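You operate a simulated robot arm through the tools that you are given. There is no shell and no other tool.

Carry out the task below with a simulated robot arm. There is one attempt and no reset: what you move stays moved.

TASK
Put things in order on the island top. At the end: the brown small tin from the island top stands where the pepper mill stood; the pepper mill stands where the blue melt pot stood; the blue melt pot from the island top stands on top of the yellow round cheese; the white milk bottle is on the white plate; the honey jar from the island top stands where the white milk bottle stood; whatever was shut is shut again. Leave all else as you found it, and nothing knocked over. Set down upright: milk bottle.

The check looks at the end state, three seconds after you hand in, the way a careful person would. Anything else that was tipped, shoved, dropped, spilled or broken makes it a failure.

THE ROBOT
A 7-joint arm with a two-finger parallel gripper, fixed in place. Base frame: the origin is at the foot of the arm, x ahead of it, y to its left, z up; the work surface is at about z = 0. Lengths are in mm, angles in degrees, forces in N, time in s.
With the tool pointing down near the work surface it reaches from about 240 to 620 mm from the base axis. Its first joint turns from -66.0 to 66.0 degrees. Payload 2.6 kg.
Tool frame: the origin (TCP) lies between the finger pads and is the grasp point; the fingertips stand 30 mm ahead of it; z points along the fingers, y is the line along which they close. Largest opening 94 mm; finger width 28, thickness 10; the body of the gripper, 50 by 96 mm, starts 55 mm behind the TCP.
Orientation is that of the tool frame in the base frame, as a unit quaternion [x, y, z, w]. With the fingers straight down and closing along the base's y, the tool's x points along the base's -x, its y along +y and its z along -z.

THE INTERFACE
- The arm moves only by the tool move_arm. Its argument "steps" is a list of rows, each a list of 7 numbers: the shift along the tool's x, y, z in units of 50 mm (1.0 is 50 mm), then the turn, a rotation vector about the tool's x, y, z in units of 6 degrees (1.0 is 6 degrees), then the opening in per cent of the stroke, from 0 (shut) to 100 (fully open). In form: [[x, y, z, wx, wy, wz, claw], ...]. A call has 1 to 20 rows; each row shifts and turns the commanded pose from where the row before left it, along the tool's axes as they then stand. A call with a number of a shift or a turn outside -1 to 1 is refused whole. A row lasts 0.2 s, in which the tool goes at most 50 mm and 8.6 degrees; a call with a longer step from one row to the next is refused whole, and so is a gripper value outside its range. Where a pose cannot be reached the arm comes as near as it can. A force on the tool above 40 N (or 10 N above the force at the start of the call, whichever is more), or a blocked arm, ends the call early, and 0.2 s more pass. Each finger travels about 72 mm/s and halts on what it meets, pressing with about 39 N; the grip force reading is that of the motor and also rises with nothing between the fingers. The clock runs only during rows and for 0.2 s after the last one: add rows that do not move to give the fingers time. It gives the time, the measured TCP pose, the force on the tool (base axes), the opening and the grip force at its end, in the units of the frame above (readings bear some noise), with the torque about the TCP (base axes, N m) and any sound that the robot's microphone picked up.
- Cameras (640 x 400 px; columns grow to the right, rows downward): "scene" is fixed at [36.5, 450.9, 542.8]; the picture's right is [-0.69, -0.73, 0.00], its down [-0.56, 0.53, -0.64] and it looks along [0.46, -0.44, -0.77] (base axes); focal length 322 px, centre (320, 200). "wrist" rides on the gripper at [76, 14, -102] in the tool frame; the picture's right is [-0.18, 0.98, 0.00], its down [-0.75, -0.14, -0.64] and it looks along [-0.63, -0.12, 0.77] (tool axes); focal length 243 px, centre (320, 200).
- grab_frame(camera): a new picture of that camera. The clock stands still meanwhile.
- measure_at(camera, pixels): for up to 12 pixels [column, row] of the newest picture of that camera ("zoom" is the newest enlarged one), the place [x, y, z] in the base frame of the surface seen there, good to about 2 mm. The clock stands still meanwhile.
- inspect(camera, box): a new picture of the part [left, top, right, bottom] of that camera's present view, enlarged. The clock stands still meanwhile.
- sign_off(): hands the job in; it is judged then, once.

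Open the gripper and draw the arm clear of the work before you hand the job in, unless the task says otherwise.

The tools are called after "Call:" by a JSON object that holds its "api" and its "payload". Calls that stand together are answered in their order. move_arm: Moves the arm, as the interface text tells. Its arguments: {"type":"object","properties":{"steps":{"type":"array","items":{"type":"array","items":{"type":"number"}}}},"required":["steps"]} The other tools are called the same way: grab_frame (camera) takes a picture; measure_at (camera, pixels) gives the place of the surface under pixels of a picture; inspect (camera, box) takes an enlarged picture of a part of a camera's view; sign_off () hands the job in.

At the start:

```text
time_s: 0.0
eef_pos: [253.8, 278.8, 291.2]
orientation: [0.0, 1.0, 0.0, 0.0]
wrist_force: [-0.4, -0.1, -0.8]
wrist_torque: [0.03, -0.01, -0.02]
finger_gap: 94.0
grasp_force: 0.0
```

scene: 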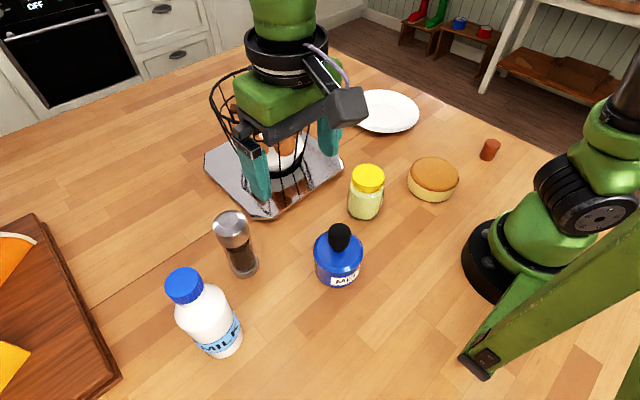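
wrist: 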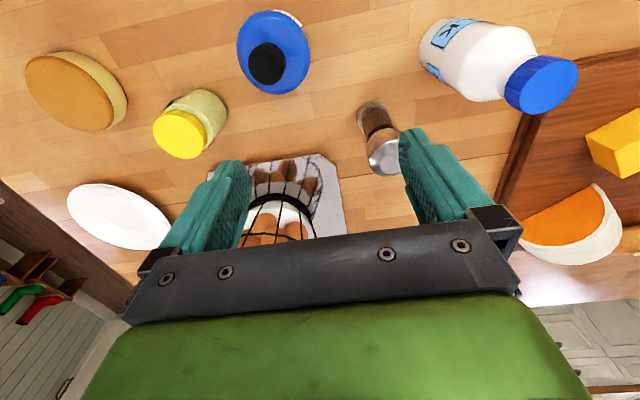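

The scene shows the milk bottle (~(205,315)), pepper mill (~(237,245)), blue pot (~(338,257)), yellow-lid jar (~(366,192)), round cheese (~(433,178)), plate (~(385,112)) and a small brown thing (~(490,149)). I take enlarged views to identify them before moving.

Call:
{"api": "inspect", "payload": {"camera": "scene", "box": [300, 80, 540, 230]}}

Call:
{"api": "inspect", "payload": {"camera": "scene", "box": [140, 190, 400, 370]}}

Call:
{"api": "grab_frame", "payload": {"camera": "scene"}}

Call:
{"api": "grab_frame", "payload": {"camera": "wrist"}}

```text
2.67 times, centred on (420, 155) of scene
```

zoom: 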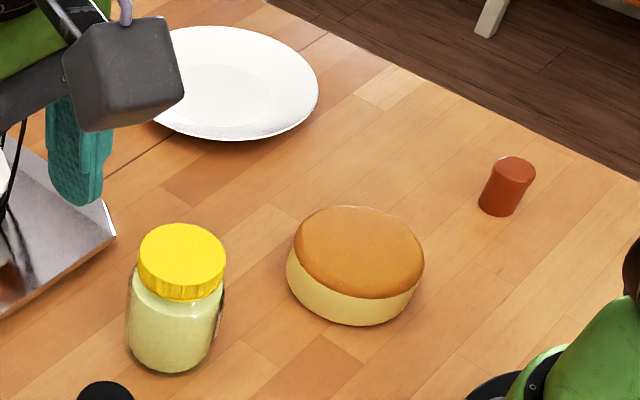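

```text
2.22 times, centred on (270, 280) of scene
```

zoom: 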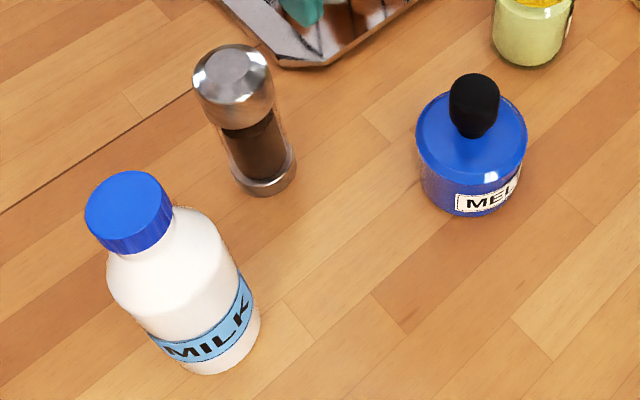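

```text
taken
```

scene: 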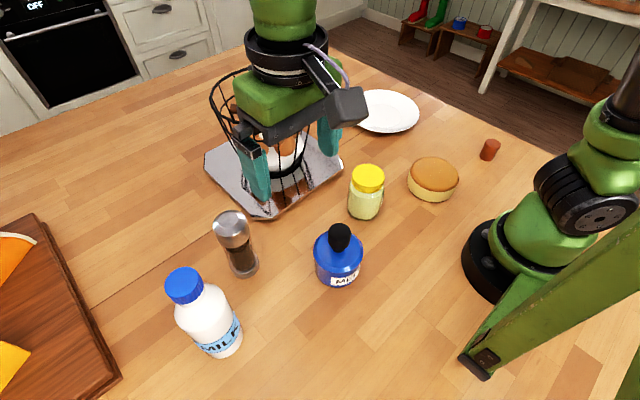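

```text
taken
```

wrist: 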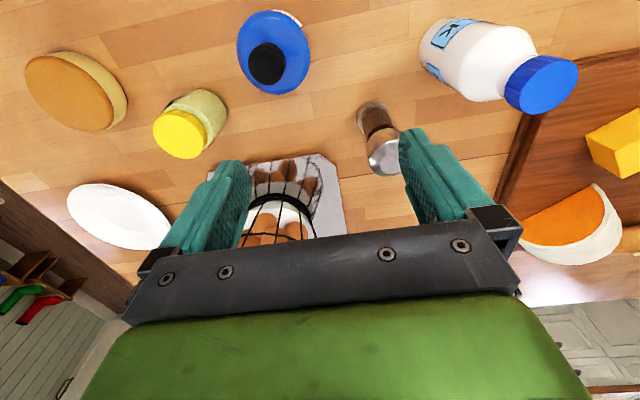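

The objects are identified; the small red-brown cylinder is the tin. Now I measure points on the objects in the scene picture.

Call:
{"api": "measure_at", "payload": {"camera": "scene", "pixels": [[232, 218], [244, 275], [339, 234], [325, 245], [342, 284], [368, 176], [364, 217], [433, 172], [431, 199], [490, 143], [487, 158], [385, 110]]}}

Call:
{"api": "measure_at", "payload": {"camera": "wrist", "pixels": [[80, 92], [40, 60], [125, 100], [180, 133], [265, 63], [250, 35], [383, 157], [373, 105], [540, 83], [430, 60], [120, 215], [290, 190]]}}

Call:
{"api": "measure_at", "payload": {"camera": "scene", "pixels": [[185, 283], [168, 285], [203, 285], [222, 355], [242, 330], [205, 165], [262, 218], [342, 165], [355, 115], [418, 110], [385, 92], [385, 132]]}}

```text
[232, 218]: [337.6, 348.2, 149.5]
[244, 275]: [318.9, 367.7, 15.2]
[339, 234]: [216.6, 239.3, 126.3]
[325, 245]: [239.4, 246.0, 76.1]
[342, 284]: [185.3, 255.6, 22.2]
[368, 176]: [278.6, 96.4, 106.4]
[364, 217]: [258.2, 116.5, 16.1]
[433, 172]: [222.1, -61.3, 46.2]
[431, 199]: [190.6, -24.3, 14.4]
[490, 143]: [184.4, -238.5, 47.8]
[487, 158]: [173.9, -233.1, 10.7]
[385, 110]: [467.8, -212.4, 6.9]
```

```text
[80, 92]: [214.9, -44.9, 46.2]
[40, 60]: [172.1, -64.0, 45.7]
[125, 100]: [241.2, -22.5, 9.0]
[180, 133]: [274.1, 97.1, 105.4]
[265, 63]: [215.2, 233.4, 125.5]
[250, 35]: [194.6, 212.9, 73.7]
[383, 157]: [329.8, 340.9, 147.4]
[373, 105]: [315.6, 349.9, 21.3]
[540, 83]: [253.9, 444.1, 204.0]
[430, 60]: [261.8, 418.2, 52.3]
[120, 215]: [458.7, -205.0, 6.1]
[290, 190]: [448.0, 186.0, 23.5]
```

```text
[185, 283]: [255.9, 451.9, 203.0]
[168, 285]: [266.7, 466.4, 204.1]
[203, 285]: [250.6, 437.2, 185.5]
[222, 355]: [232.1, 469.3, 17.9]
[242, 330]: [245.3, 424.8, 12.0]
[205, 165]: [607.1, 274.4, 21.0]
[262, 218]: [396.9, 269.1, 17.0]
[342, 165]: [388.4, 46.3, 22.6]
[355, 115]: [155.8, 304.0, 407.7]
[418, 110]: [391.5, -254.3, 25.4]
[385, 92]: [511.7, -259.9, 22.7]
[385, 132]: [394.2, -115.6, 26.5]
```

The first measurements fit; I zoom in on the pot, jar and milk bottle to get their diameters and lid structure.

Call:
{"api": "inspect", "payload": {"camera": "scene", "box": [290, 215, 390, 295]}}

Call:
{"api": "inspect", "payload": {"camera": "wrist", "box": [220, 0, 330, 110]}}

```text
5.00 times, centred on (340, 255) of scene
```

zoom: 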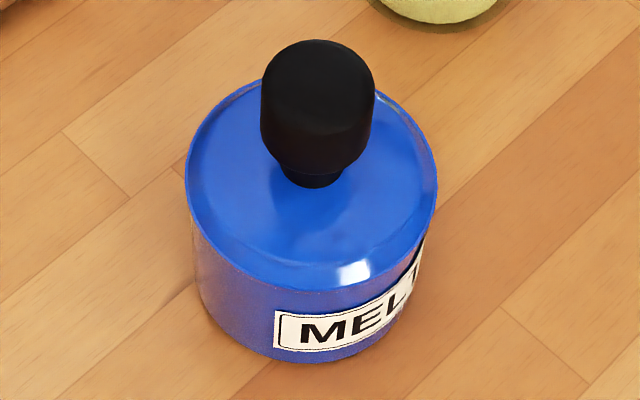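

```text
3.64 times, centred on (275, 55) of wrist
```

zoom: 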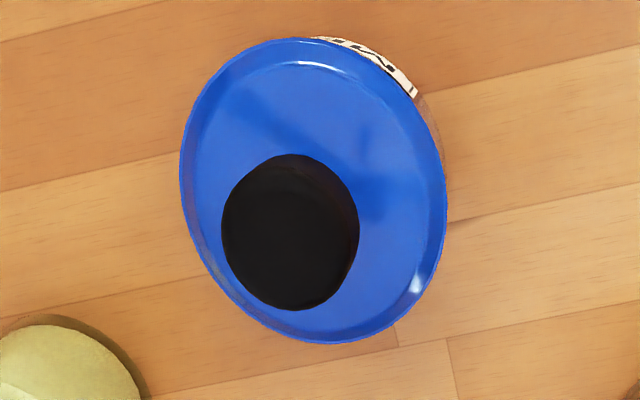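

The pot has a lid with a rim and a mushroom knob. I measure its rim points in the newest zoom and the scene to get diameter and centre.

Call:
{"api": "measure_at", "payload": {"camera": "zoom", "pixels": [[188, 150], [439, 210], [300, 43], [320, 337], [220, 290], [415, 115], [290, 230], [226, 230], [355, 230], [290, 158], [290, 304], [420, 300]]}}

Call:
{"api": "measure_at", "payload": {"camera": "scene", "pixels": [[314, 248], [363, 252], [338, 271], [338, 285], [317, 275], [357, 275], [328, 235], [350, 235], [338, 251], [339, 249], [366, 239], [300, 260]]}}

```text
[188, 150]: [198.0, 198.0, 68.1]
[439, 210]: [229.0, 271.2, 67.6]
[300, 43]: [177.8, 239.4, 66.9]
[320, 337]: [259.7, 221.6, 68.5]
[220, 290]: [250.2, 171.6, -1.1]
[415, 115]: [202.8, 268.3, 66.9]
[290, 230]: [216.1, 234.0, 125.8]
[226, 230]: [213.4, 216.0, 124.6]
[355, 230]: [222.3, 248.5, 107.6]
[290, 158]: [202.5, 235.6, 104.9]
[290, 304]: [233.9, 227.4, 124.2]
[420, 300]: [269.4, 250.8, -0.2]
```

```text
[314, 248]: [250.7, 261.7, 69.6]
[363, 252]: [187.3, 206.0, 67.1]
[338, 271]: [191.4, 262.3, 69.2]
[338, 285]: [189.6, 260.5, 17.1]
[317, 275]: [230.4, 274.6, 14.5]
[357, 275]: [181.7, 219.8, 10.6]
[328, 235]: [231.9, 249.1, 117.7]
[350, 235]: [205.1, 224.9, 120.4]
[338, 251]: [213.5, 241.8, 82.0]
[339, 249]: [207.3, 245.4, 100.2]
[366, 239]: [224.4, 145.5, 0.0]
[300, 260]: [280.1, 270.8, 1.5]
```

The pot is about 82 mm wide at the rim with centre near (218, 232) and knob top at z≈126. Now I zoom in on the cheese, the jar and the tin in the scene view.

Call:
{"api": "inspect", "payload": {"camera": "scene", "box": [390, 135, 510, 215]}}

Call:
{"api": "measure_at", "payload": {"camera": "scene", "pixels": [[411, 173], [457, 177], [433, 159], [433, 191], [420, 163], [450, 164], [420, 186], [448, 189], [484, 141], [497, 144], [491, 139], [490, 146]]}}

Call:
{"api": "measure_at", "payload": {"camera": "scene", "pixels": [[352, 175], [384, 177], [368, 167], [368, 185], [350, 200], [382, 205], [364, 218], [215, 222], [250, 222], [232, 213], [231, 274], [258, 266]]}}

```text
5.00 times, centred on (450, 175) of scene
```

zoom: 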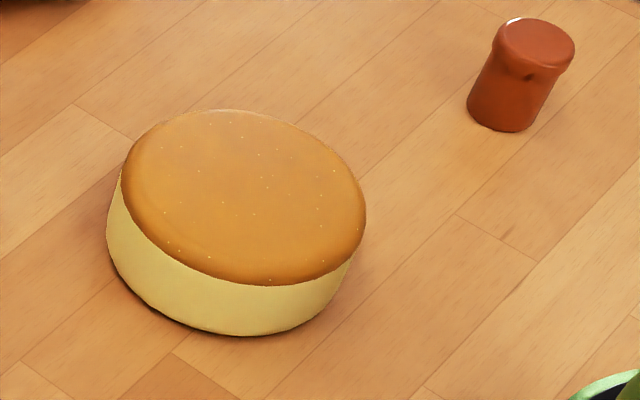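

```text
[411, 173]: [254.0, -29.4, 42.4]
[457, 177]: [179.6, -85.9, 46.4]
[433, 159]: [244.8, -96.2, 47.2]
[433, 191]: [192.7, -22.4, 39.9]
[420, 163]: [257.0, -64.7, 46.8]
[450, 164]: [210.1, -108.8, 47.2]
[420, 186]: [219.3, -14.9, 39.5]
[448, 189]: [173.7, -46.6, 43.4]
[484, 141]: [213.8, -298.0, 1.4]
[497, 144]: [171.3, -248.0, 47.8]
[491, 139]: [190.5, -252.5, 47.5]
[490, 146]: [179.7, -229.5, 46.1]
```

```text
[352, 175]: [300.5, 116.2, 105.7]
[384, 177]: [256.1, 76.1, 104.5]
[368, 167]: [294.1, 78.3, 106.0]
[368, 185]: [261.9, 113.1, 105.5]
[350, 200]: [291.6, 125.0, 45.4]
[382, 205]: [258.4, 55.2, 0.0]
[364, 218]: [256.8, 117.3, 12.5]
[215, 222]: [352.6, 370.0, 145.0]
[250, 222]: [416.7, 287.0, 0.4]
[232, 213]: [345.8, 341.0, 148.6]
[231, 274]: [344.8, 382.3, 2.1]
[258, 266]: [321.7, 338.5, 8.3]
```

Cheese centre is about (216, -59), r≈47, only ~224 mm from the base axis, so I test empty-handed whether the arm reaches above it with the tool straight down. I move at height to about (218, -59, 200).

Call:
{"api": "move_arm", "payload": {"steps": [[0.0, -0.8, 0, 0, 0, 0, 100], [0.09, -0.85, 0.26, 0, 0, 0, 100], [0.09, -0.85, 0.26, 0, 0, 0, 100], [0.09, -0.85, 0.26, 0, 0, 0, 100], [0.09, -0.85, 0.26, 0, 0, 0, 100], [0.09, -0.85, 0.26, 0, 0, 0, 100], [0.09, -0.85, 0.26, 0, 0, 0, 100], [0.17, -0.86, 0.26, 0, 0, 0, 100], [0, 0, 0, 0, 0, 0, 100]]}}

```text
time_s: 2.0
eef_pos: [216.2, -58.0, 199.9]
orientation: [0.0, 1.0, 0.001, 0.0]
wrist_force: [0.0, -1.2, -0.3]
wrist_torque: [0.02, 0.0, -0.02]
finger_gap: 94.0
grasp_force: 0.1
```

It reached (216, -58, 200) with the tool straight down. I lower to about z=125 to test the placing height (tips at 95, cheese top at 47).

Call:
{"api": "move_arm", "payload": {"steps": [[0, 0, 0.5, 0, 0, 0, 100], [0, 0, 0.5, 0, 0, 0, 100], [0, 0, 0.5, 0, 0, 0, 100], [0, 0, 0, 0, 0, 0, 100]]}}

Call:
{"api": "grab_frame", "payload": {"camera": "wrist"}}

Call:
{"api": "grab_frame", "payload": {"camera": "scene"}}

```text
time_s: 3.0
eef_pos: [216.3, -57.6, 124.7]
orientation: [-0.001, 1.0, 0.0, 0.0]
wrist_force: [-0.5, 0.7, -0.1]
wrist_torque: [-0.01, -0.01, 0.0]
finger_gap: 94.1
grasp_force: 0.1
```

```text
taken
```

wrist: 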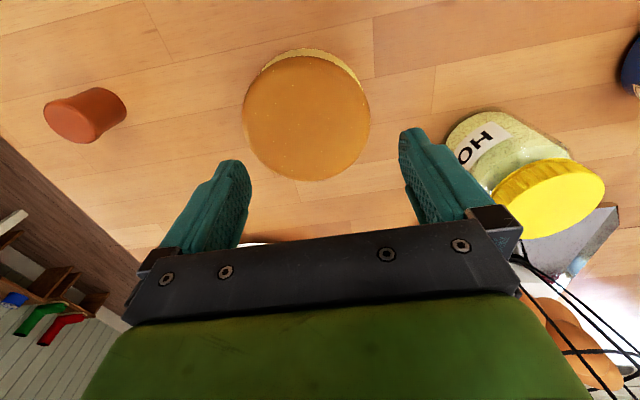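

```text
taken
```

scene: 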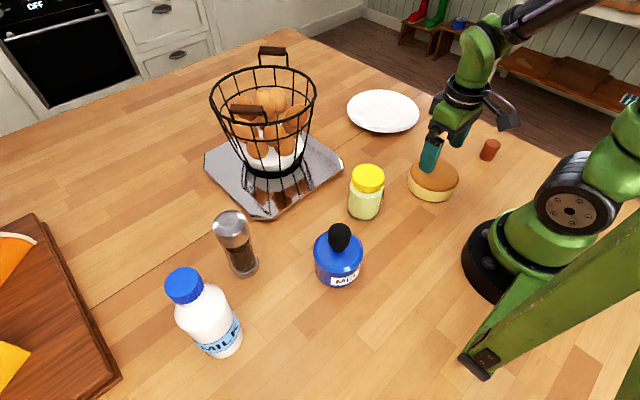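

Reach over the cheese is fine and the jar's label reads "HO…", so it is the honey jar. I now measure the plate rim, the basket height, the cheese and the tin.

Call:
{"api": "measure_at", "payload": {"camera": "scene", "pixels": [[348, 112], [418, 112], [384, 91], [384, 132], [360, 98], [410, 99], [360, 127], [408, 127], [384, 108], [273, 50], [247, 110], [262, 95]]}}

Call:
{"api": "measure_at", "payload": {"camera": "wrist", "pixels": [[245, 115], [369, 115], [307, 58], [307, 180], [307, 120], [265, 75], [350, 75], [100, 95], [120, 110], [545, 195], [480, 140], [260, 160]]}}

```text
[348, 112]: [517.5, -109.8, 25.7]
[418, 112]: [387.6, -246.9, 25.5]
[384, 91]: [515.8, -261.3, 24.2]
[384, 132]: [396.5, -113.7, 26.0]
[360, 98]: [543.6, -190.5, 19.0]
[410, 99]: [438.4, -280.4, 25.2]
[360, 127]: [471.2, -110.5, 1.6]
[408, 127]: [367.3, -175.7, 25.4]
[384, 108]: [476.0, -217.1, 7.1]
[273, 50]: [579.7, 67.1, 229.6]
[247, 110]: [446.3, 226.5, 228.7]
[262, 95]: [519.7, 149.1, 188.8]
```

```text
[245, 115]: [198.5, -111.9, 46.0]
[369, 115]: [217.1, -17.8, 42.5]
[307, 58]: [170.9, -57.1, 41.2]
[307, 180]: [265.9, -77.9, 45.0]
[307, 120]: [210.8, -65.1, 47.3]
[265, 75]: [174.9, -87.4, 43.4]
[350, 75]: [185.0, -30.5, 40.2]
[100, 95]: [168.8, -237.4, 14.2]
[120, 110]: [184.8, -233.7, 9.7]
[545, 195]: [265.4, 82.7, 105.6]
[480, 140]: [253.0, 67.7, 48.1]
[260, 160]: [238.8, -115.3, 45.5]
```

The cheese is about 98 mm across centred near (218,-65), and the plate centre is about (459,-187) with a flat at z≈7. I go back up and over to above the pot at about (218, 232, 190) to refine its centre.

Call:
{"api": "move_arm", "payload": {"steps": [[0, 0, -0.8, 0, 0, 0, 100], [0, 0.5, -0.6, 0, 0, 0, 100], [0, 0.95, 0, 0, 0, 0, 100], [0, 0.95, 0, 0, 0, 0, 100], [0, 0.95, 0, 0, 0, 0, 100], [0, 0.95, 0, 0, 0, 0, 100], [0, 0.95, 0, 0, 0, 0, 100], [-0.03, 0.56, 0, 0, 0, 0, 100], [0, 0, 0, 0, 0, 0, 100]]}}

Call:
{"api": "grab_frame", "payload": {"camera": "wrist"}}

Call:
{"api": "grab_frame", "payload": {"camera": "scene"}}

```text
time_s: 5.0
eef_pos: [216.9, 228.4, 192.4]
orientation: [0.0, 1.0, 0.0, 0.001]
wrist_force: [0.4, -1.2, -0.8]
wrist_torque: [0.01, -0.01, 0.0]
finger_gap: 93.8
grasp_force: 0.1
```

```text
taken
```

wrist: 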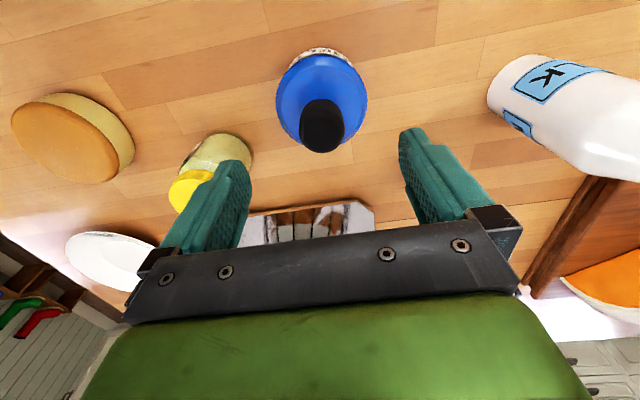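

```text
taken
```

scene: 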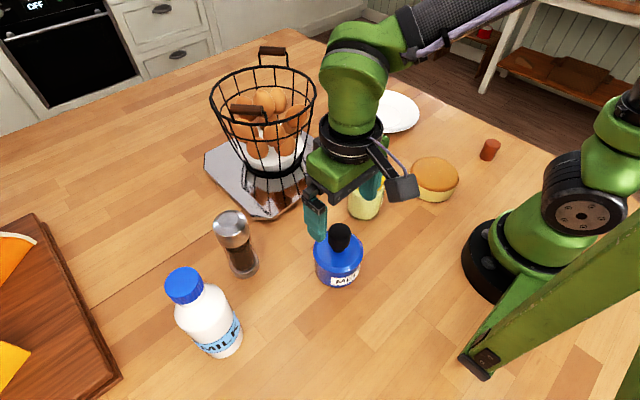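

The pot is seen at (321,100) in the wrist view, lid rim spanning columns 277–367. I zoom and measure the rim.

Call:
{"api": "inspect", "payload": {"camera": "wrist", "box": [257, 35, 385, 165]}}

Call:
{"api": "measure_at", "payload": {"camera": "wrist", "pixels": [[278, 100], [366, 95], [320, 55], [290, 130], [355, 130], [320, 130], [322, 150], [300, 130], [344, 130], [285, 75], [360, 75], [430, 150]]}}

```text
3.08 times, centred on (321, 100) of wrist
```

zoom: 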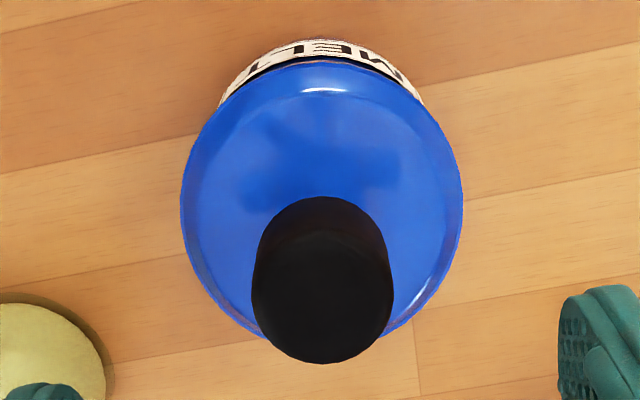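

```text
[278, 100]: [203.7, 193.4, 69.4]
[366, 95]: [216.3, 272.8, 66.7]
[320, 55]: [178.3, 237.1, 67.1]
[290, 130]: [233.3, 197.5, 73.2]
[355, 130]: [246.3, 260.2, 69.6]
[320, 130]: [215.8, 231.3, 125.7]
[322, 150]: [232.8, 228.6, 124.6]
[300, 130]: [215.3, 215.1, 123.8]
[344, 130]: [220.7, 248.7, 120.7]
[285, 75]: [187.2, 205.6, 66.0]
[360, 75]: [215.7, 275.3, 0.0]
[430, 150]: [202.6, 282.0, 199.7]
```

Pot centre is confirmed at (218, 232.5), rim z≈68, r≈41. I descend to TCP z≈76 so the tips sit at 46 around the rim and the gripper body stays above the knob (126).

Call:
{"api": "move_arm", "payload": {"steps": [[0, 0, 0, 0, 0, 0, 100], [-0.02, 0.03, 0.5, 0, 0, 0, 100], [0, 0, 0.5, 0, 0, 0, 100], [0, 0, 0.3, 0, 0, 0, 100], [0, 0, 0, 0, 0, 0, 100]]}}

Call:
{"api": "grab_frame", "payload": {"camera": "wrist"}}

Call:
{"api": "grab_frame", "payload": {"camera": "scene"}}

```text
time_s: 6.2
eef_pos: [220.4, 231.1, 129.6]
orientation: [0.0, 1.0, 0.0, 0.0]
wrist_force: [0.1, 0.3, 0.3]
wrist_torque: [-0.02, 0.0, -0.02]
finger_gap: 94.1
grasp_force: 0.0
```

```text
taken
```

wrist: 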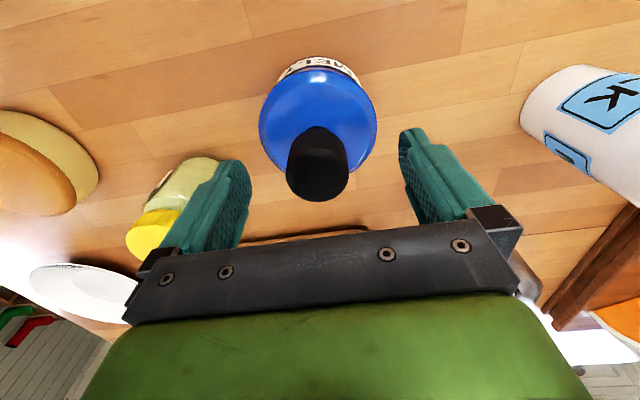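

```text
taken
```

scene: 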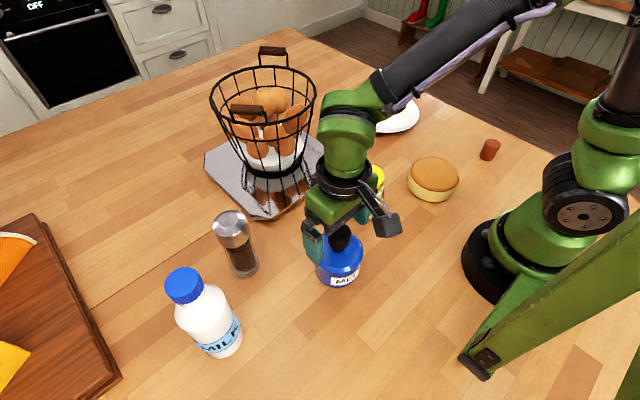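

The pot sits centred between the fingers. I correct x by about -2.5 mm and descend to z≈76.

Call:
{"api": "move_arm", "payload": {"steps": [[0.05, 0, 0.3, 0, 0, 0, 100], [0, 0, 0.4, 0, 0, 0, 100], [0, 0, 0.36, 0, 0, 0, 100], [0, 0, 0, 0, 0, 0, 100]]}}

Call:
{"api": "grab_frame", "payload": {"camera": "wrist"}}

Call:
{"api": "grab_frame", "payload": {"camera": "scene"}}

```text
time_s: 7.2
eef_pos: [216.2, 231.5, 75.8]
orientation: [0.001, 1.0, 0.0, 0.0]
wrist_force: [1.1, -0.3, 0.2]
wrist_torque: [0.01, 0.02, -0.02]
finger_gap: 93.9
grasp_force: 0.0
```

```text
taken
```

wrist: 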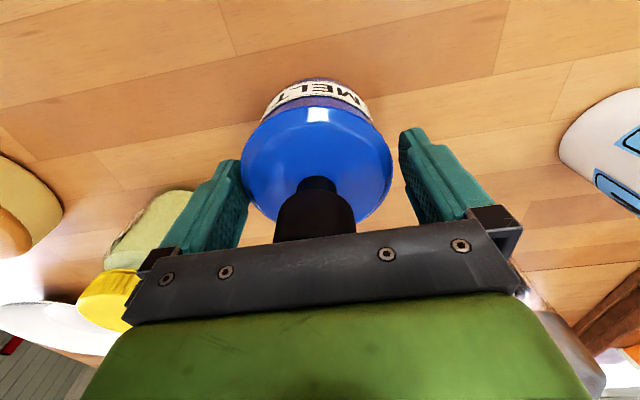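

```text
taken
```

scene: 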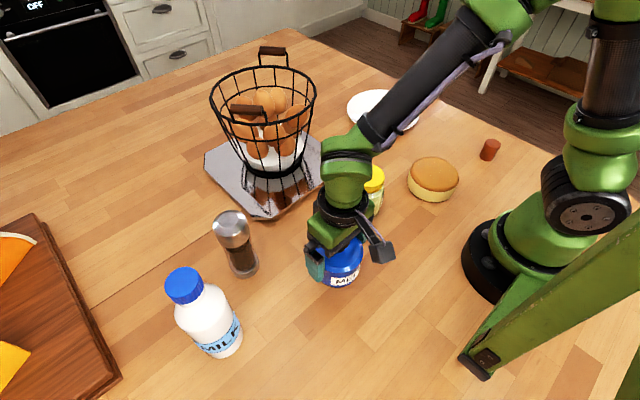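

The pot's rim is between the pads with the knob clear beneath the gripper body. I close the fingers on it.

Call:
{"api": "move_arm", "payload": {"steps": [[0, 0, 0, 0, 0, 0, 90], [0, 0, 0, 0, 0, 0, 70], [0, 0, 0, 0, 0, 0, 60], [0, 0, 0, 0, 0, 0, 60]]}}

Call:
{"api": "grab_frame", "payload": {"camera": "wrist"}}

```text
time_s: 8.2
eef_pos: [216.7, 231.3, 77.3]
orientation: [0.001, 1.0, 0.0, 0.0]
wrist_force: [-0.7, -2.6, 4.5]
wrist_torque: [0.08, 0.02, -0.01]
finger_gap: 79.9
grasp_force: 39.4
```

```text
taken
```

wrist: 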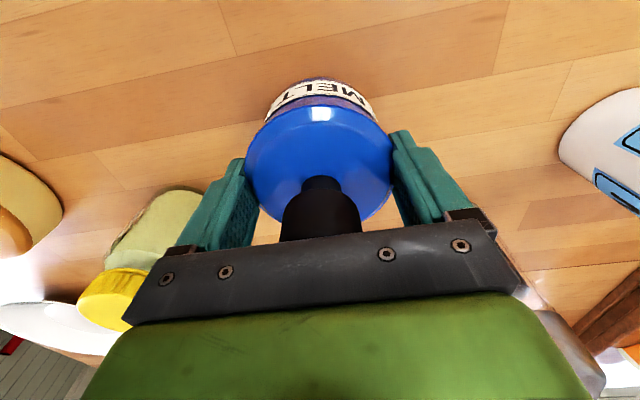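

The grip holds at a gap of 79.9 mm. I lift slowly by about 25 mm and look whether the whole pot comes along.

Call:
{"api": "move_arm", "payload": {"steps": [[0, 0, -0.1, 0, 0, 0, 60], [0, 0, -0.2, 0, 0, 0, 60], [0, 0, -0.2, 0, 0, 0, 60], [0, 0, 0, 0, 0, 0, 60]]}}

Call:
{"api": "inspect", "payload": {"camera": "scene", "box": [270, 200, 410, 310]}}

Call:
{"api": "grab_frame", "payload": {"camera": "wrist"}}

```text
time_s: 9.2
eef_pos: [217.4, 233.7, 100.6]
orientation: [0.001, 1.0, 0.0, 0.0]
wrist_force: [0.5, -0.5, -3.0]
wrist_torque: [0.03, 0.01, 0.0]
finger_gap: 80.2
grasp_force: 39.1
```

```text
3.64 times, centred on (340, 255) of scene
```

zoom: 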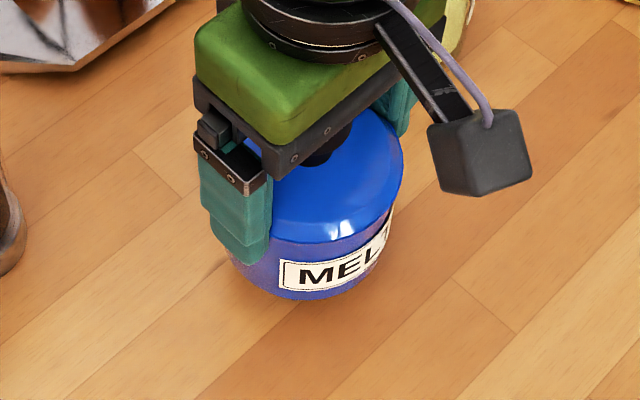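

```text
taken
```

wrist: 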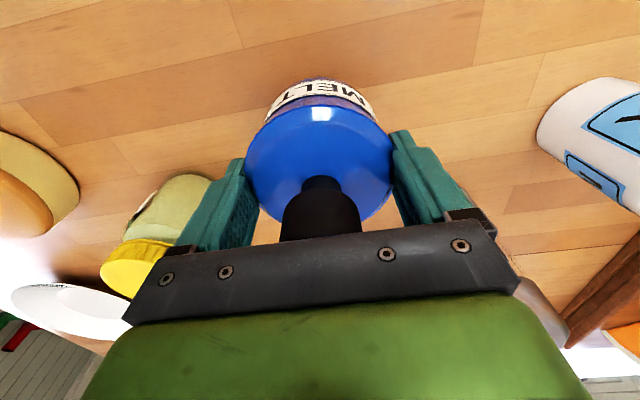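

The whole pot comes along (about 3 N). Before carrying it over I refine the cheese's outline with a zoom.

Call:
{"api": "inspect", "payload": {"camera": "scene", "box": [395, 145, 475, 205]}}

```text
6.67 times, centred on (435, 175) of scene
```

zoom: 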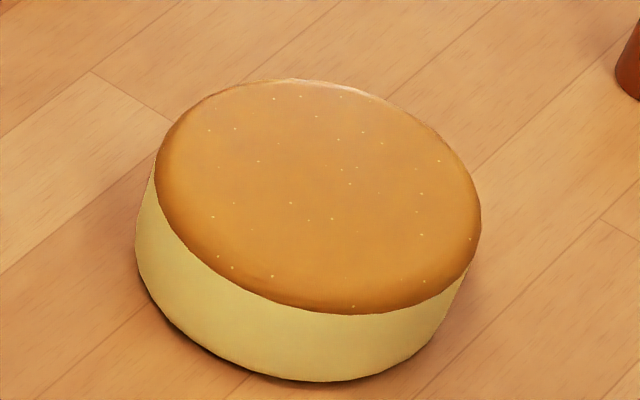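

Measuring the top outline of the cheese in this zoom: top edge row ~80, right edge col ~478, left ~157, front edge ~row 310.

Call:
{"api": "measure_at", "payload": {"camera": "zoom", "pixels": [[285, 83], [200, 105], [165, 150], [370, 98], [440, 140], [475, 200], [472, 255], [400, 308], [300, 300], [215, 255], [170, 205], [320, 190]]}}

```text
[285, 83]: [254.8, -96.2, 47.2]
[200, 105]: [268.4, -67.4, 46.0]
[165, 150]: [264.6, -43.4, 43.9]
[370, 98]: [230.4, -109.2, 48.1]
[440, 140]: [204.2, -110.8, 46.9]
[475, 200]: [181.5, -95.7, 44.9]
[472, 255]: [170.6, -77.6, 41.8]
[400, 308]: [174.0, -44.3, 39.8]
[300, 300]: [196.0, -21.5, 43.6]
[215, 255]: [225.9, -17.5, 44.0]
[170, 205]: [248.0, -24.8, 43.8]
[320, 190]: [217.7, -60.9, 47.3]
```

Cheese centre is (219, -64), r≈49, top z≈47. I lift the pot to TCP z≈220 and carry it along -y to above the cheese.

Call:
{"api": "move_arm", "payload": {"steps": [[0, 0, -0.4, 0, 0, 0, 60], [0, 0, -0.7, 0, 0, 0, 60], [0, 0, -0.7, 0, 0, 0, 60], [0, 0, -0.6, 0, 0, 0, 60], [0, -0.4, 0, 0, 0, 0, 60], [0, -0.7, 0, 0, 0, 0, 60], [0, -0.7, 0, 0, 0, 0, 60], [0, -0.7, 0, 0, 0, 0, 60], [0, -0.7, 0, 0, 0, 0, 60], [0, -0.7, 0, 0, 0, 0, 60], [0, -0.7, 0, 0, 0, 0, 60], [0, -0.7, 0, 0, 0, 0, 60], [0, -0.4, 0, 0, 0, 0, 60], [0, -0.236, 0, 0, 0, 0, 60], [0, 0, 0, 0, 0, 0, 60]]}}

Call:
{"api": "grab_frame", "payload": {"camera": "wrist"}}

Call:
{"api": "grab_frame", "payload": {"camera": "scene"}}

```text
time_s: 12.4
eef_pos: [216.9, -64.1, 222.6]
orientation: [0.0, 1.0, 0.0, -0.001]
wrist_force: [-0.3, -0.6, -2.7]
wrist_torque: [0.02, -0.01, 0.03]
finger_gap: 79.5
grasp_force: 38.3
```

```text
taken
```

wrist: 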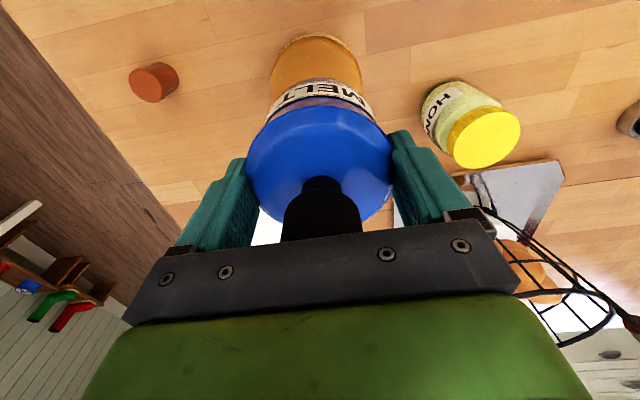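

```text
taken
```

scene: 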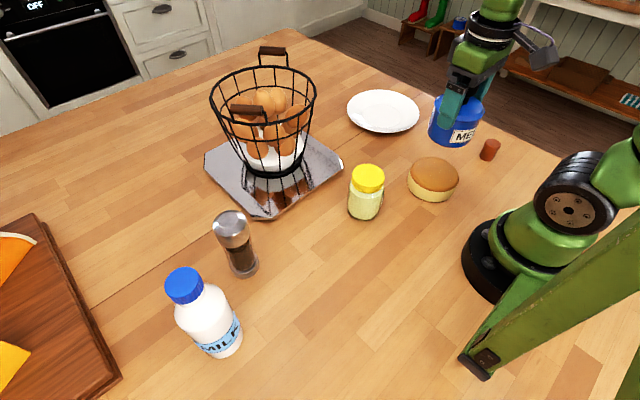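

The pot is above the cheese at (217, -64, 222). I lower to TCP z≈135, leaving about 12 mm, and check.

Call:
{"api": "move_arm", "payload": {"steps": [[-0.01, 0, 0.3, 0, 0, 0, 60], [0, 0, 0.5, 0, 0, 0, 60], [0, 0, 0.5, 0, 0, 0, 60], [0, 0, 0.3, 0, 0, 0, 60], [0, 0, 0.15, 0, 0, 0, 60], [0, 0, 0, 0, 0, 0, 60]]}}

Call:
{"api": "inspect", "payload": {"camera": "scene", "box": [370, 90, 510, 210]}}

Call:
{"api": "inspect", "payload": {"camera": "wrist", "box": [220, 20, 420, 150]}}

```text
time_s: 13.8
eef_pos: [217.9, -62.1, 134.1]
orientation: [0.0, 1.0, -0.001, -0.001]
wrist_force: [-0.2, 1.5, -2.9]
wrist_torque: [-0.01, -0.01, -0.01]
finger_gap: 79.7
grasp_force: 39.4
```

```text
3.33 times, centred on (440, 150) of scene
```

zoom: 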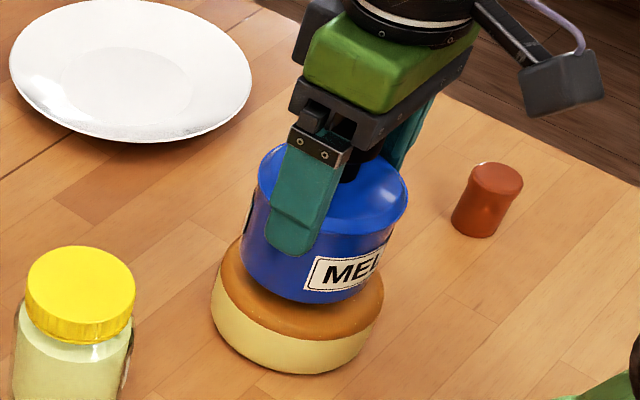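

```text
3.08 times, centred on (320, 85) of wrist
```

zoom: 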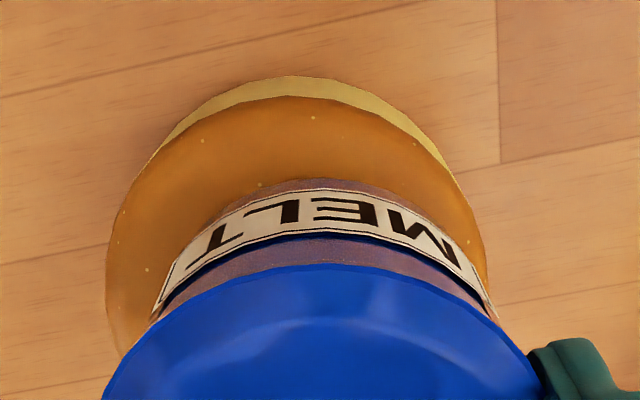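

In the wrist zoom the pot seems a few mm to +y of the cheese centre. I measure both outlines in this zoom to check.

Call:
{"api": "measure_at", "payload": {"camera": "zoom", "pixels": [[112, 250], [130, 190], [200, 120], [290, 100], [400, 125], [460, 180], [482, 240], [115, 380], [534, 370], [318, 268], [160, 300], [492, 305]]}}

Call:
{"api": "inspect", "payload": {"camera": "scene", "box": [400, 115, 490, 205]}}

```text
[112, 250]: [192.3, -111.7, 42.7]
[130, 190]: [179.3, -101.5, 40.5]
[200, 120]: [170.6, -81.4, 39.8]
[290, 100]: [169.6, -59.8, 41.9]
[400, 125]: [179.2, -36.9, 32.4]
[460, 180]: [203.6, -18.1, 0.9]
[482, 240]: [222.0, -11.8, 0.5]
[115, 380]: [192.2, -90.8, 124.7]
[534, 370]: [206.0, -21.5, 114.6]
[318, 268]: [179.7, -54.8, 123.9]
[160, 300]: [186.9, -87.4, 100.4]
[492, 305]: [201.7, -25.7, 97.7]
```

```text
4.44 times, centred on (445, 160) of scene
```

zoom: 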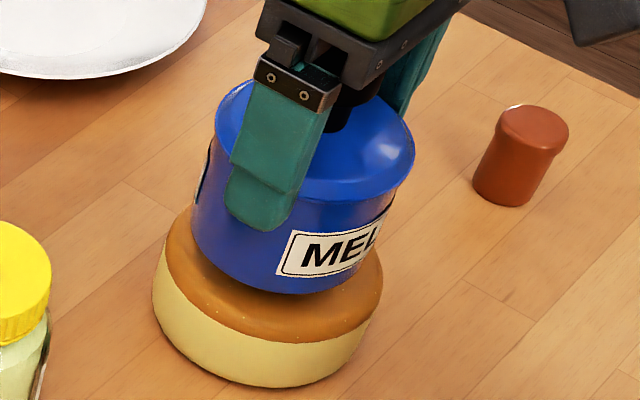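

The two views bracket the pot within ~3 mm of the cheese centre, so I shift y by about -2 mm and lower to z≈126.

Call:
{"api": "move_arm", "payload": {"steps": [[0.01, -0.04, 0.05, 0, 0, 0, 60], [0, 0, 0.06, 0, 0, 0, 60], [0, 0, 0.04, 0, 0, 0, 60], [0, 0, 0, 0, 0, 0, 60]]}}

```text
time_s: 14.8
eef_pos: [218.0, -63.9, 126.2]
orientation: [0.0, 1.0, 0.0, -0.001]
wrist_force: [-1.2, -1.1, -2.0]
wrist_torque: [-0.02, -0.01, 0.01]
finger_gap: 79.8
grasp_force: 39.0
```

Still hanging free (force z ≈ -2). I lower another 3 mm in small steps.

Call:
{"api": "move_arm", "payload": {"steps": [[0, 0, 0.02, 0, 0, 0, 60], [0, 0, 0.02, 0, 0, 0, 60], [0, 0, 0.015, 0, 0, 0, 60], [0, 0, 0, 0, 0, 0, 60]]}}

Call:
{"api": "inspect", "payload": {"camera": "scene", "box": [400, 115, 490, 205]}}

```text
time_s: 15.8
eef_pos: [218.6, -64.1, 123.7]
orientation: [0.0, 1.0, 0.0, 0.0]
wrist_force: [-0.5, -0.3, -3.9]
wrist_torque: [0.01, -0.01, -0.02]
finger_gap: 80.0
grasp_force: 39.3
```

```text
4.44 times, centred on (445, 160) of scene
```

zoom: 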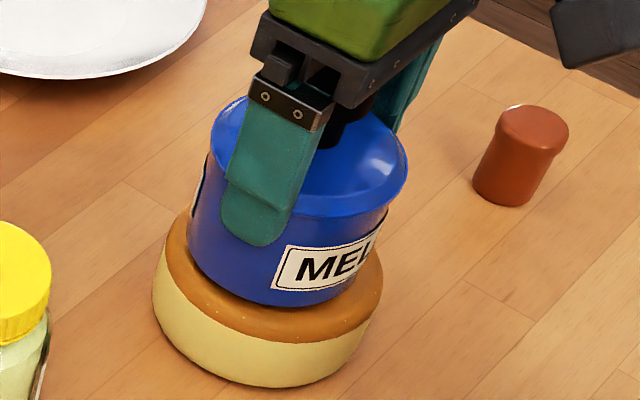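

The pot is nearly on the cheese but no contact force yet. I lower about 2 mm more in tiny steps and read the force.

Call:
{"api": "move_arm", "payload": {"steps": [[0, 0, 0.015, 0, 0, 0, 60], [0, 0, 0.015, 0, 0, 0, 60], [0, 0, 0, 0, 0, 0, 60]]}}

```text
time_s: 16.6
eef_pos: [218.1, -65.1, 123.0]
orientation: [0.0, 1.0, 0.001, 0.002]
wrist_force: [-8.9, 5.9, 34.9]
wrist_torque: [1.09, 0.63, 0.13]
finger_gap: 79.8
grasp_force: 39.4
```

Contact: the upward force rose to 35 N, so I ease off by about 0.7 mm before releasing.

Call:
{"api": "move_arm", "payload": {"steps": [[0, 0, -0.013, 0, 0, 0, 60], [0, 0, 0, 0, 0, 0, 60]]}}

```text
time_s: 17.2
eef_pos: [219.0, -66.1, 122.7]
orientation: [0.0, 1.0, 0.0, 0.001]
wrist_force: [-0.1, 7.6, 13.4]
wrist_torque: [1.15, -0.32, 0.16]
finger_gap: 79.7
grasp_force: 39.5
```

Force is down to 13 N; I ease off a touch more, then open the gripper gradually.

Call:
{"api": "move_arm", "payload": {"steps": [[0, 0, -0.008, 0, 0, 0, 60], [0, 0, 0, 0, 0, 0, 60]]}}

Call:
{"api": "inspect", "payload": {"camera": "scene", "box": [400, 115, 490, 205]}}

Call:
{"api": "inspect", "payload": {"camera": "wrist", "box": [220, 20, 420, 150]}}

```text
time_s: 17.8
eef_pos: [215.1, -65.7, 122.4]
orientation: [0.0, 1.0, 0.0, -0.001]
wrist_force: [-0.2, -1.2, -1.4]
wrist_torque: [-0.01, -0.07, -0.06]
finger_gap: 79.8
grasp_force: 38.9
```

```text
4.44 times, centred on (445, 160) of scene
```

zoom: 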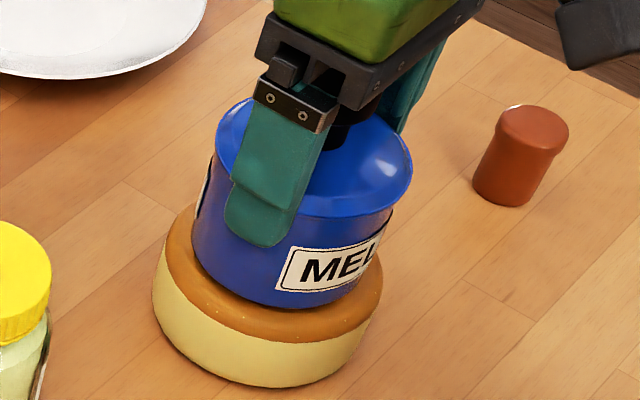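

```text
3.08 times, centred on (320, 85) of wrist
```

zoom: 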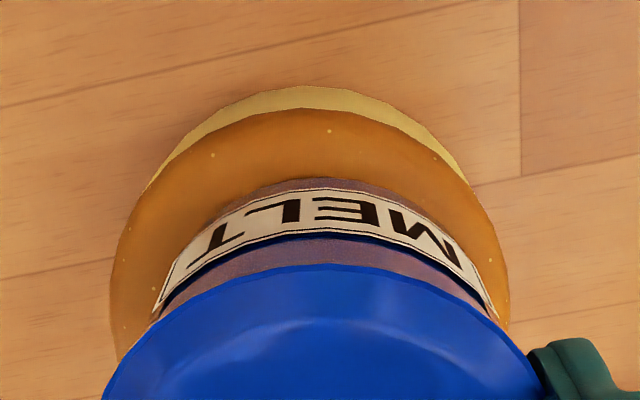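

Force is near zero, the pot stands on the cheese and well centred. I open the fingers stepwise.

Call:
{"api": "move_arm", "payload": {"steps": [[0, 0, 0, 0, 0, 0, 88], [0, 0, 0, 0, 0, 0, 94], [0, 0, 0, 0, 0, 0, 100], [0, 0, 0, 0, 0, 0, 100]]}}

Call:
{"api": "grab_frame", "payload": {"camera": "wrist"}}

Call:
{"api": "inspect", "payload": {"camera": "scene", "box": [400, 115, 490, 205]}}

```text
time_s: 18.8
eef_pos: [217.7, -66.2, 123.7]
orientation: [0.0, 1.0, 0.0, -0.001]
wrist_force: [0.1, -0.5, 1.0]
wrist_torque: [-0.01, 0.01, -0.02]
finger_gap: 94.0
grasp_force: 0.0
```

```text
taken
```

wrist: 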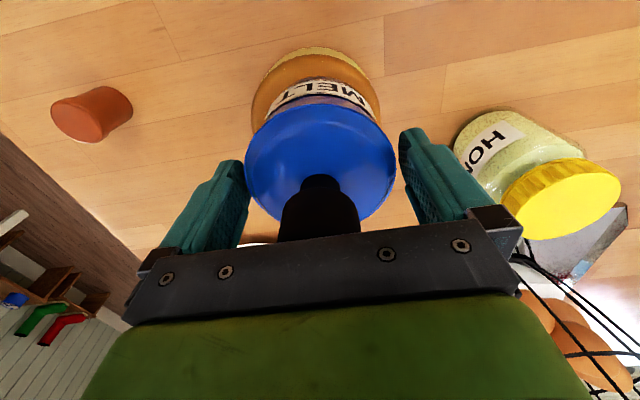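

```text
4.44 times, centred on (445, 160) of scene
```

zoom: 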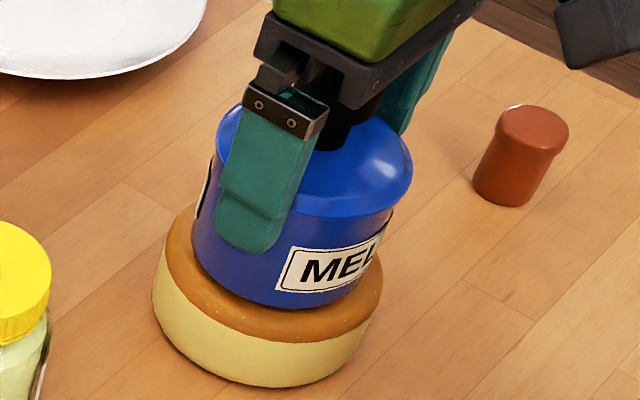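

The pot stands free. I raise straight up to clear the knob (172) and move over toward the pepper mill at height.

Call:
{"api": "move_arm", "payload": {"steps": [[0, 0, -0.4, 0, 0, 0, 100], [0, 0, -0.8, 0, 0, 0, 100], [0, 0, -0.9, 0, 0, 0, 100], [0, 0.3, -0.5, 0, 0, 0, 100], [-0.2, 0.92, -0.05, 0, 0, 0, 100], [-0.2, 0.92, -0.05, 0, 0, 0, 100], [-0.2, 0.92, -0.05, 0, 0, 0, 100], [-0.2, 0.92, -0.05, 0, 0, 0, 100], [-0.2, 0.92, 0, 0, 0, 0, 100], [-0.2, 0.92, 0, 0, 0, 0, 100], [-0.2, 0.92, 0, 0, 0, 0, 100], [-0.2, 0.92, 0, 0, 0, 0, 100], [0, 0, 0, 0, 0, 0, 100]]}}

Call:
{"api": "grab_frame", "payload": {"camera": "wrist"}}

Call:
{"api": "grab_frame", "payload": {"camera": "scene"}}

```text
time_s: 21.6
eef_pos: [298.8, 317.4, 258.4]
orientation: [0.001, 1.0, 0.0, 0.0]
wrist_force: [0.5, 0.8, 0.6]
wrist_torque: [0.01, -0.02, -0.01]
finger_gap: 94.1
grasp_force: 0.0
```

```text
taken
```

wrist: 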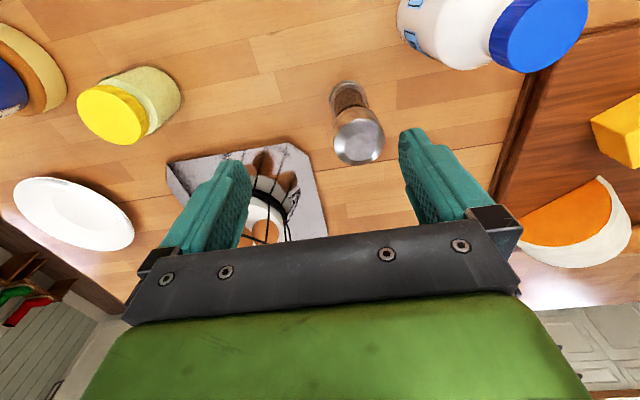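

```text
taken
```

scene: 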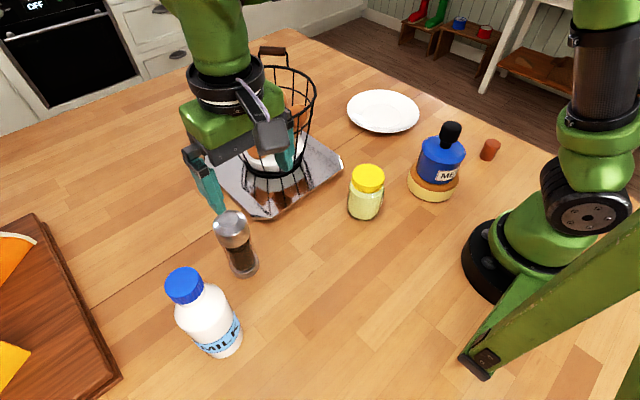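

The pot stands neatly on the cheese at (438,160). Now I measure the mill closely in the wrist view (around (355,125)) and the scene (around (237,245)).

Call:
{"api": "inspect", "payload": {"camera": "wrist", "box": [305, 70, 405, 175]}}

Call:
{"api": "measure_at", "payload": {"camera": "wrist", "pixels": [[334, 140], [384, 140], [358, 118], [358, 163], [358, 140], [345, 83], [332, 95], [366, 95], [350, 100], [349, 82], [340, 158], [376, 125]]}}

Call:
{"api": "inspect", "payload": {"camera": "scene", "box": [200, 200, 280, 285]}}

Call:
{"api": "measure_at", "payload": {"camera": "scene", "pixels": [[216, 226], [249, 226], [232, 213], [232, 226], [222, 244], [250, 237], [229, 262], [257, 258], [231, 272], [244, 278], [258, 268], [240, 255]]}}

```text
3.81 times, centred on (355, 122) of wrist
```

zoom: 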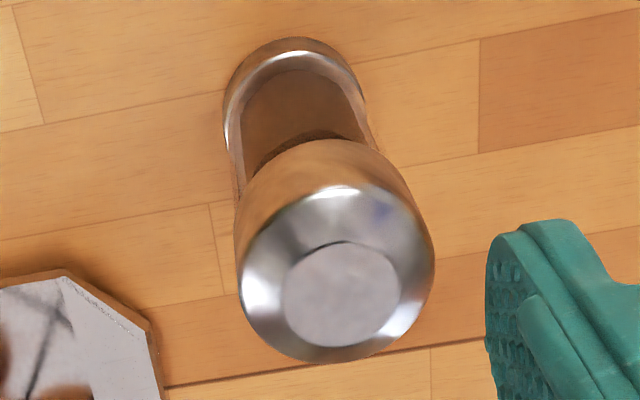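

```text
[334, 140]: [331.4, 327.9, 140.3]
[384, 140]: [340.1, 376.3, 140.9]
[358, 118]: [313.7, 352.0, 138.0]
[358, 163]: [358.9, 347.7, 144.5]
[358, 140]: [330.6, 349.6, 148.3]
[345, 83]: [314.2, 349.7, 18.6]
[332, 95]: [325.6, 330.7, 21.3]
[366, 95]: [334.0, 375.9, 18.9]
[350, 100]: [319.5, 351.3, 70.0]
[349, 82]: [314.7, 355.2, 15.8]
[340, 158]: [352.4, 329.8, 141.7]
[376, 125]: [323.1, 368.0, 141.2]
```

```text
4.71 times, centred on (240, 242) of scene
```

zoom: 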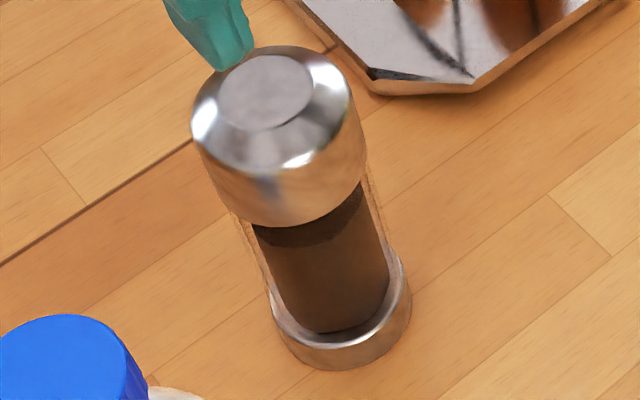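

```text
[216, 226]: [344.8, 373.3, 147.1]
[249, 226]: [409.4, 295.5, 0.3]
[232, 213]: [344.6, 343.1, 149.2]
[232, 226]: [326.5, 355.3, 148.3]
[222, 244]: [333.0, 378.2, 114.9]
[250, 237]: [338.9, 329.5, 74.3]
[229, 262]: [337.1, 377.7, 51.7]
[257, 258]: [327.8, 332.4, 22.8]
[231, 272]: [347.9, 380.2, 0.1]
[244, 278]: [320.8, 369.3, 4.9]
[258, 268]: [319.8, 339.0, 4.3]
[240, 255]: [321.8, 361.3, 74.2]
```

Mill centre is about (336.5, 352), diameter ~48 mm, top z≈150. I move over it and go down to z≈190 to check alignment.

Call:
{"api": "move_arm", "payload": {"steps": [[-0.4, 0.35, 0, 0, 0, 0, 100], [-0.364, 0.35, 0, 0, 0, 0, 100], [0, 0, 0.5, 0, 0, 0, 100], [0, 0, 0.6, 0, 0, 0, 100], [0, 0, 0.25, 0, 0, 0, 100], [0, 0, 0, 0, 0, 0, 100]]}}

Call:
{"api": "grab_frame", "payload": {"camera": "wrist"}}

Call:
{"api": "grab_frame", "payload": {"camera": "scene"}}

```text
time_s: 23.0
eef_pos: [336.9, 353.5, 194.8]
orientation: [0.001, 1.0, -0.001, 0.0]
wrist_force: [-0.1, 0.6, 0.1]
wrist_torque: [0.0, -0.02, 0.01]
finger_gap: 94.0
grasp_force: 0.1
```

```text
taken
```

wrist: 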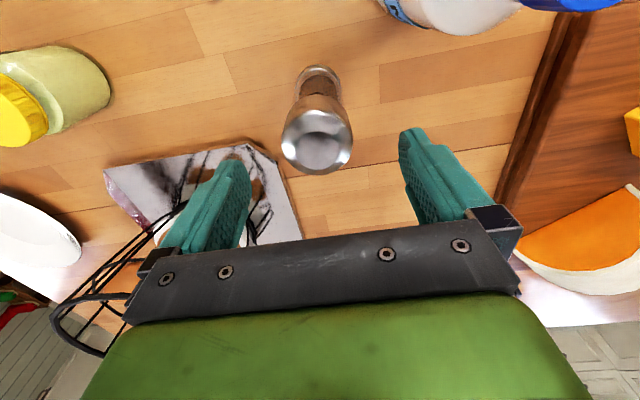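

```text
taken
```

scene: 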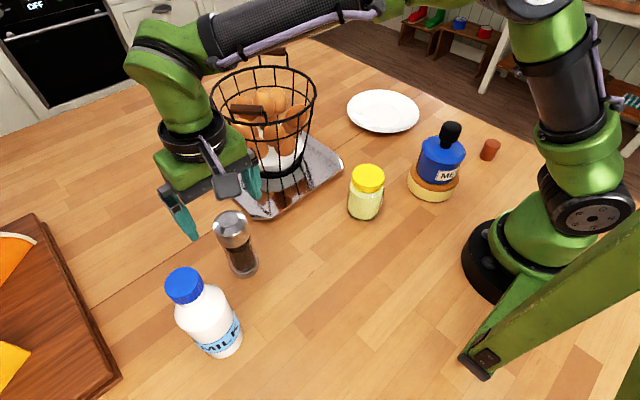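

The mill is centred between the fingers. I descend to z≈101 (gripper body bottom at ~156, mill top 150).

Call:
{"api": "move_arm", "payload": {"steps": [[0, 0, 0.4, 0, 0, 0, 100], [0, 0, 0.5, 0, 0, 0, 100], [0, 0, 0.5, 0, 0, 0, 100], [0, 0, 0.35, 0, 0, 0, 100], [0, 0, 0.1, 0, 0, 0, 100], [0, 0, 0, 0, 0, 0, 100]]}}

Call:
{"api": "grab_frame", "payload": {"camera": "wrist"}}

Call:
{"api": "inspect", "payload": {"camera": "scene", "box": [140, 160, 320, 300]}}

```text
time_s: 24.4
eef_pos: [336.1, 352.2, 103.9]
orientation: [0.0, 1.0, -0.001, 0.0]
wrist_force: [-0.4, 0.5, 0.0]
wrist_torque: [-0.02, -0.01, 0.02]
finger_gap: 93.7
grasp_force: 0.1
```

```text
taken
```

wrist: 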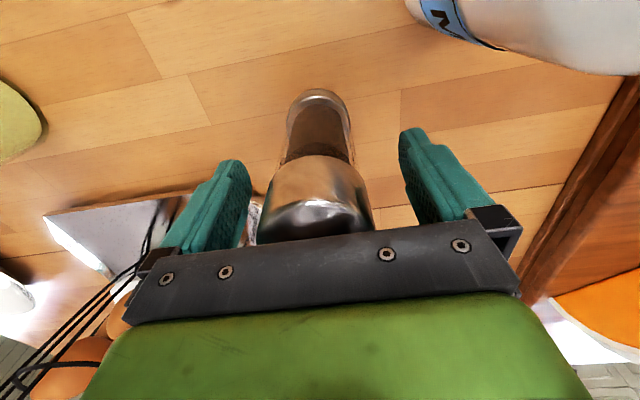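

```text
2.86 times, centred on (230, 230) of scene
```

zoom: 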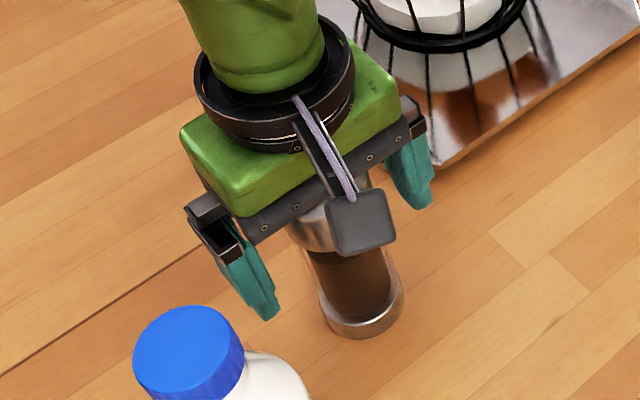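

The mill is between the pads. I close partway to about 54 mm first to check centring.

Call:
{"api": "move_arm", "payload": {"steps": [[0, 0, 0.03, 0, 0, 0, 85], [0, 0, 0, 0, 0, 0, 70], [0, 0, 0, 0, 0, 0, 58], [0, 0, 0, 0, 0, 0, 58]]}}

Call:
{"api": "inspect", "payload": {"camera": "wrist", "box": [200, 80, 440, 260]}}

Call:
{"api": "inspect", "payload": {"camera": "scene", "box": [170, 190, 290, 290]}}

```text
time_s: 25.4
eef_pos: [335.8, 353.3, 100.5]
orientation: [0.0, 1.0, 0.0, 0.0]
wrist_force: [0.6, 0.3, -0.6]
wrist_torque: [0.0, -0.01, 0.01]
finger_gap: 55.0
grasp_force: 0.5
```

```text
2.22 times, centred on (320, 170) of wrist
```

zoom: 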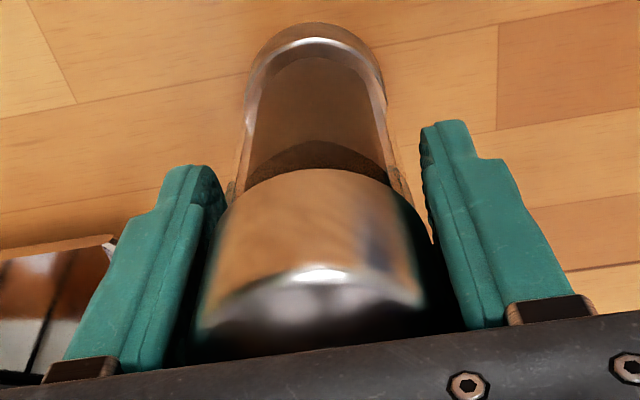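

```text
4.00 times, centred on (230, 240) of scene
```

zoom: 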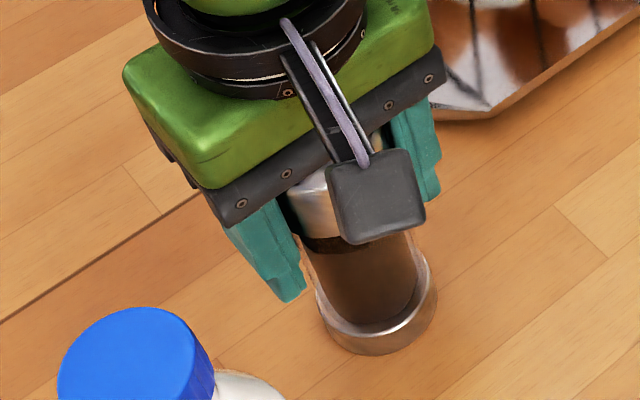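

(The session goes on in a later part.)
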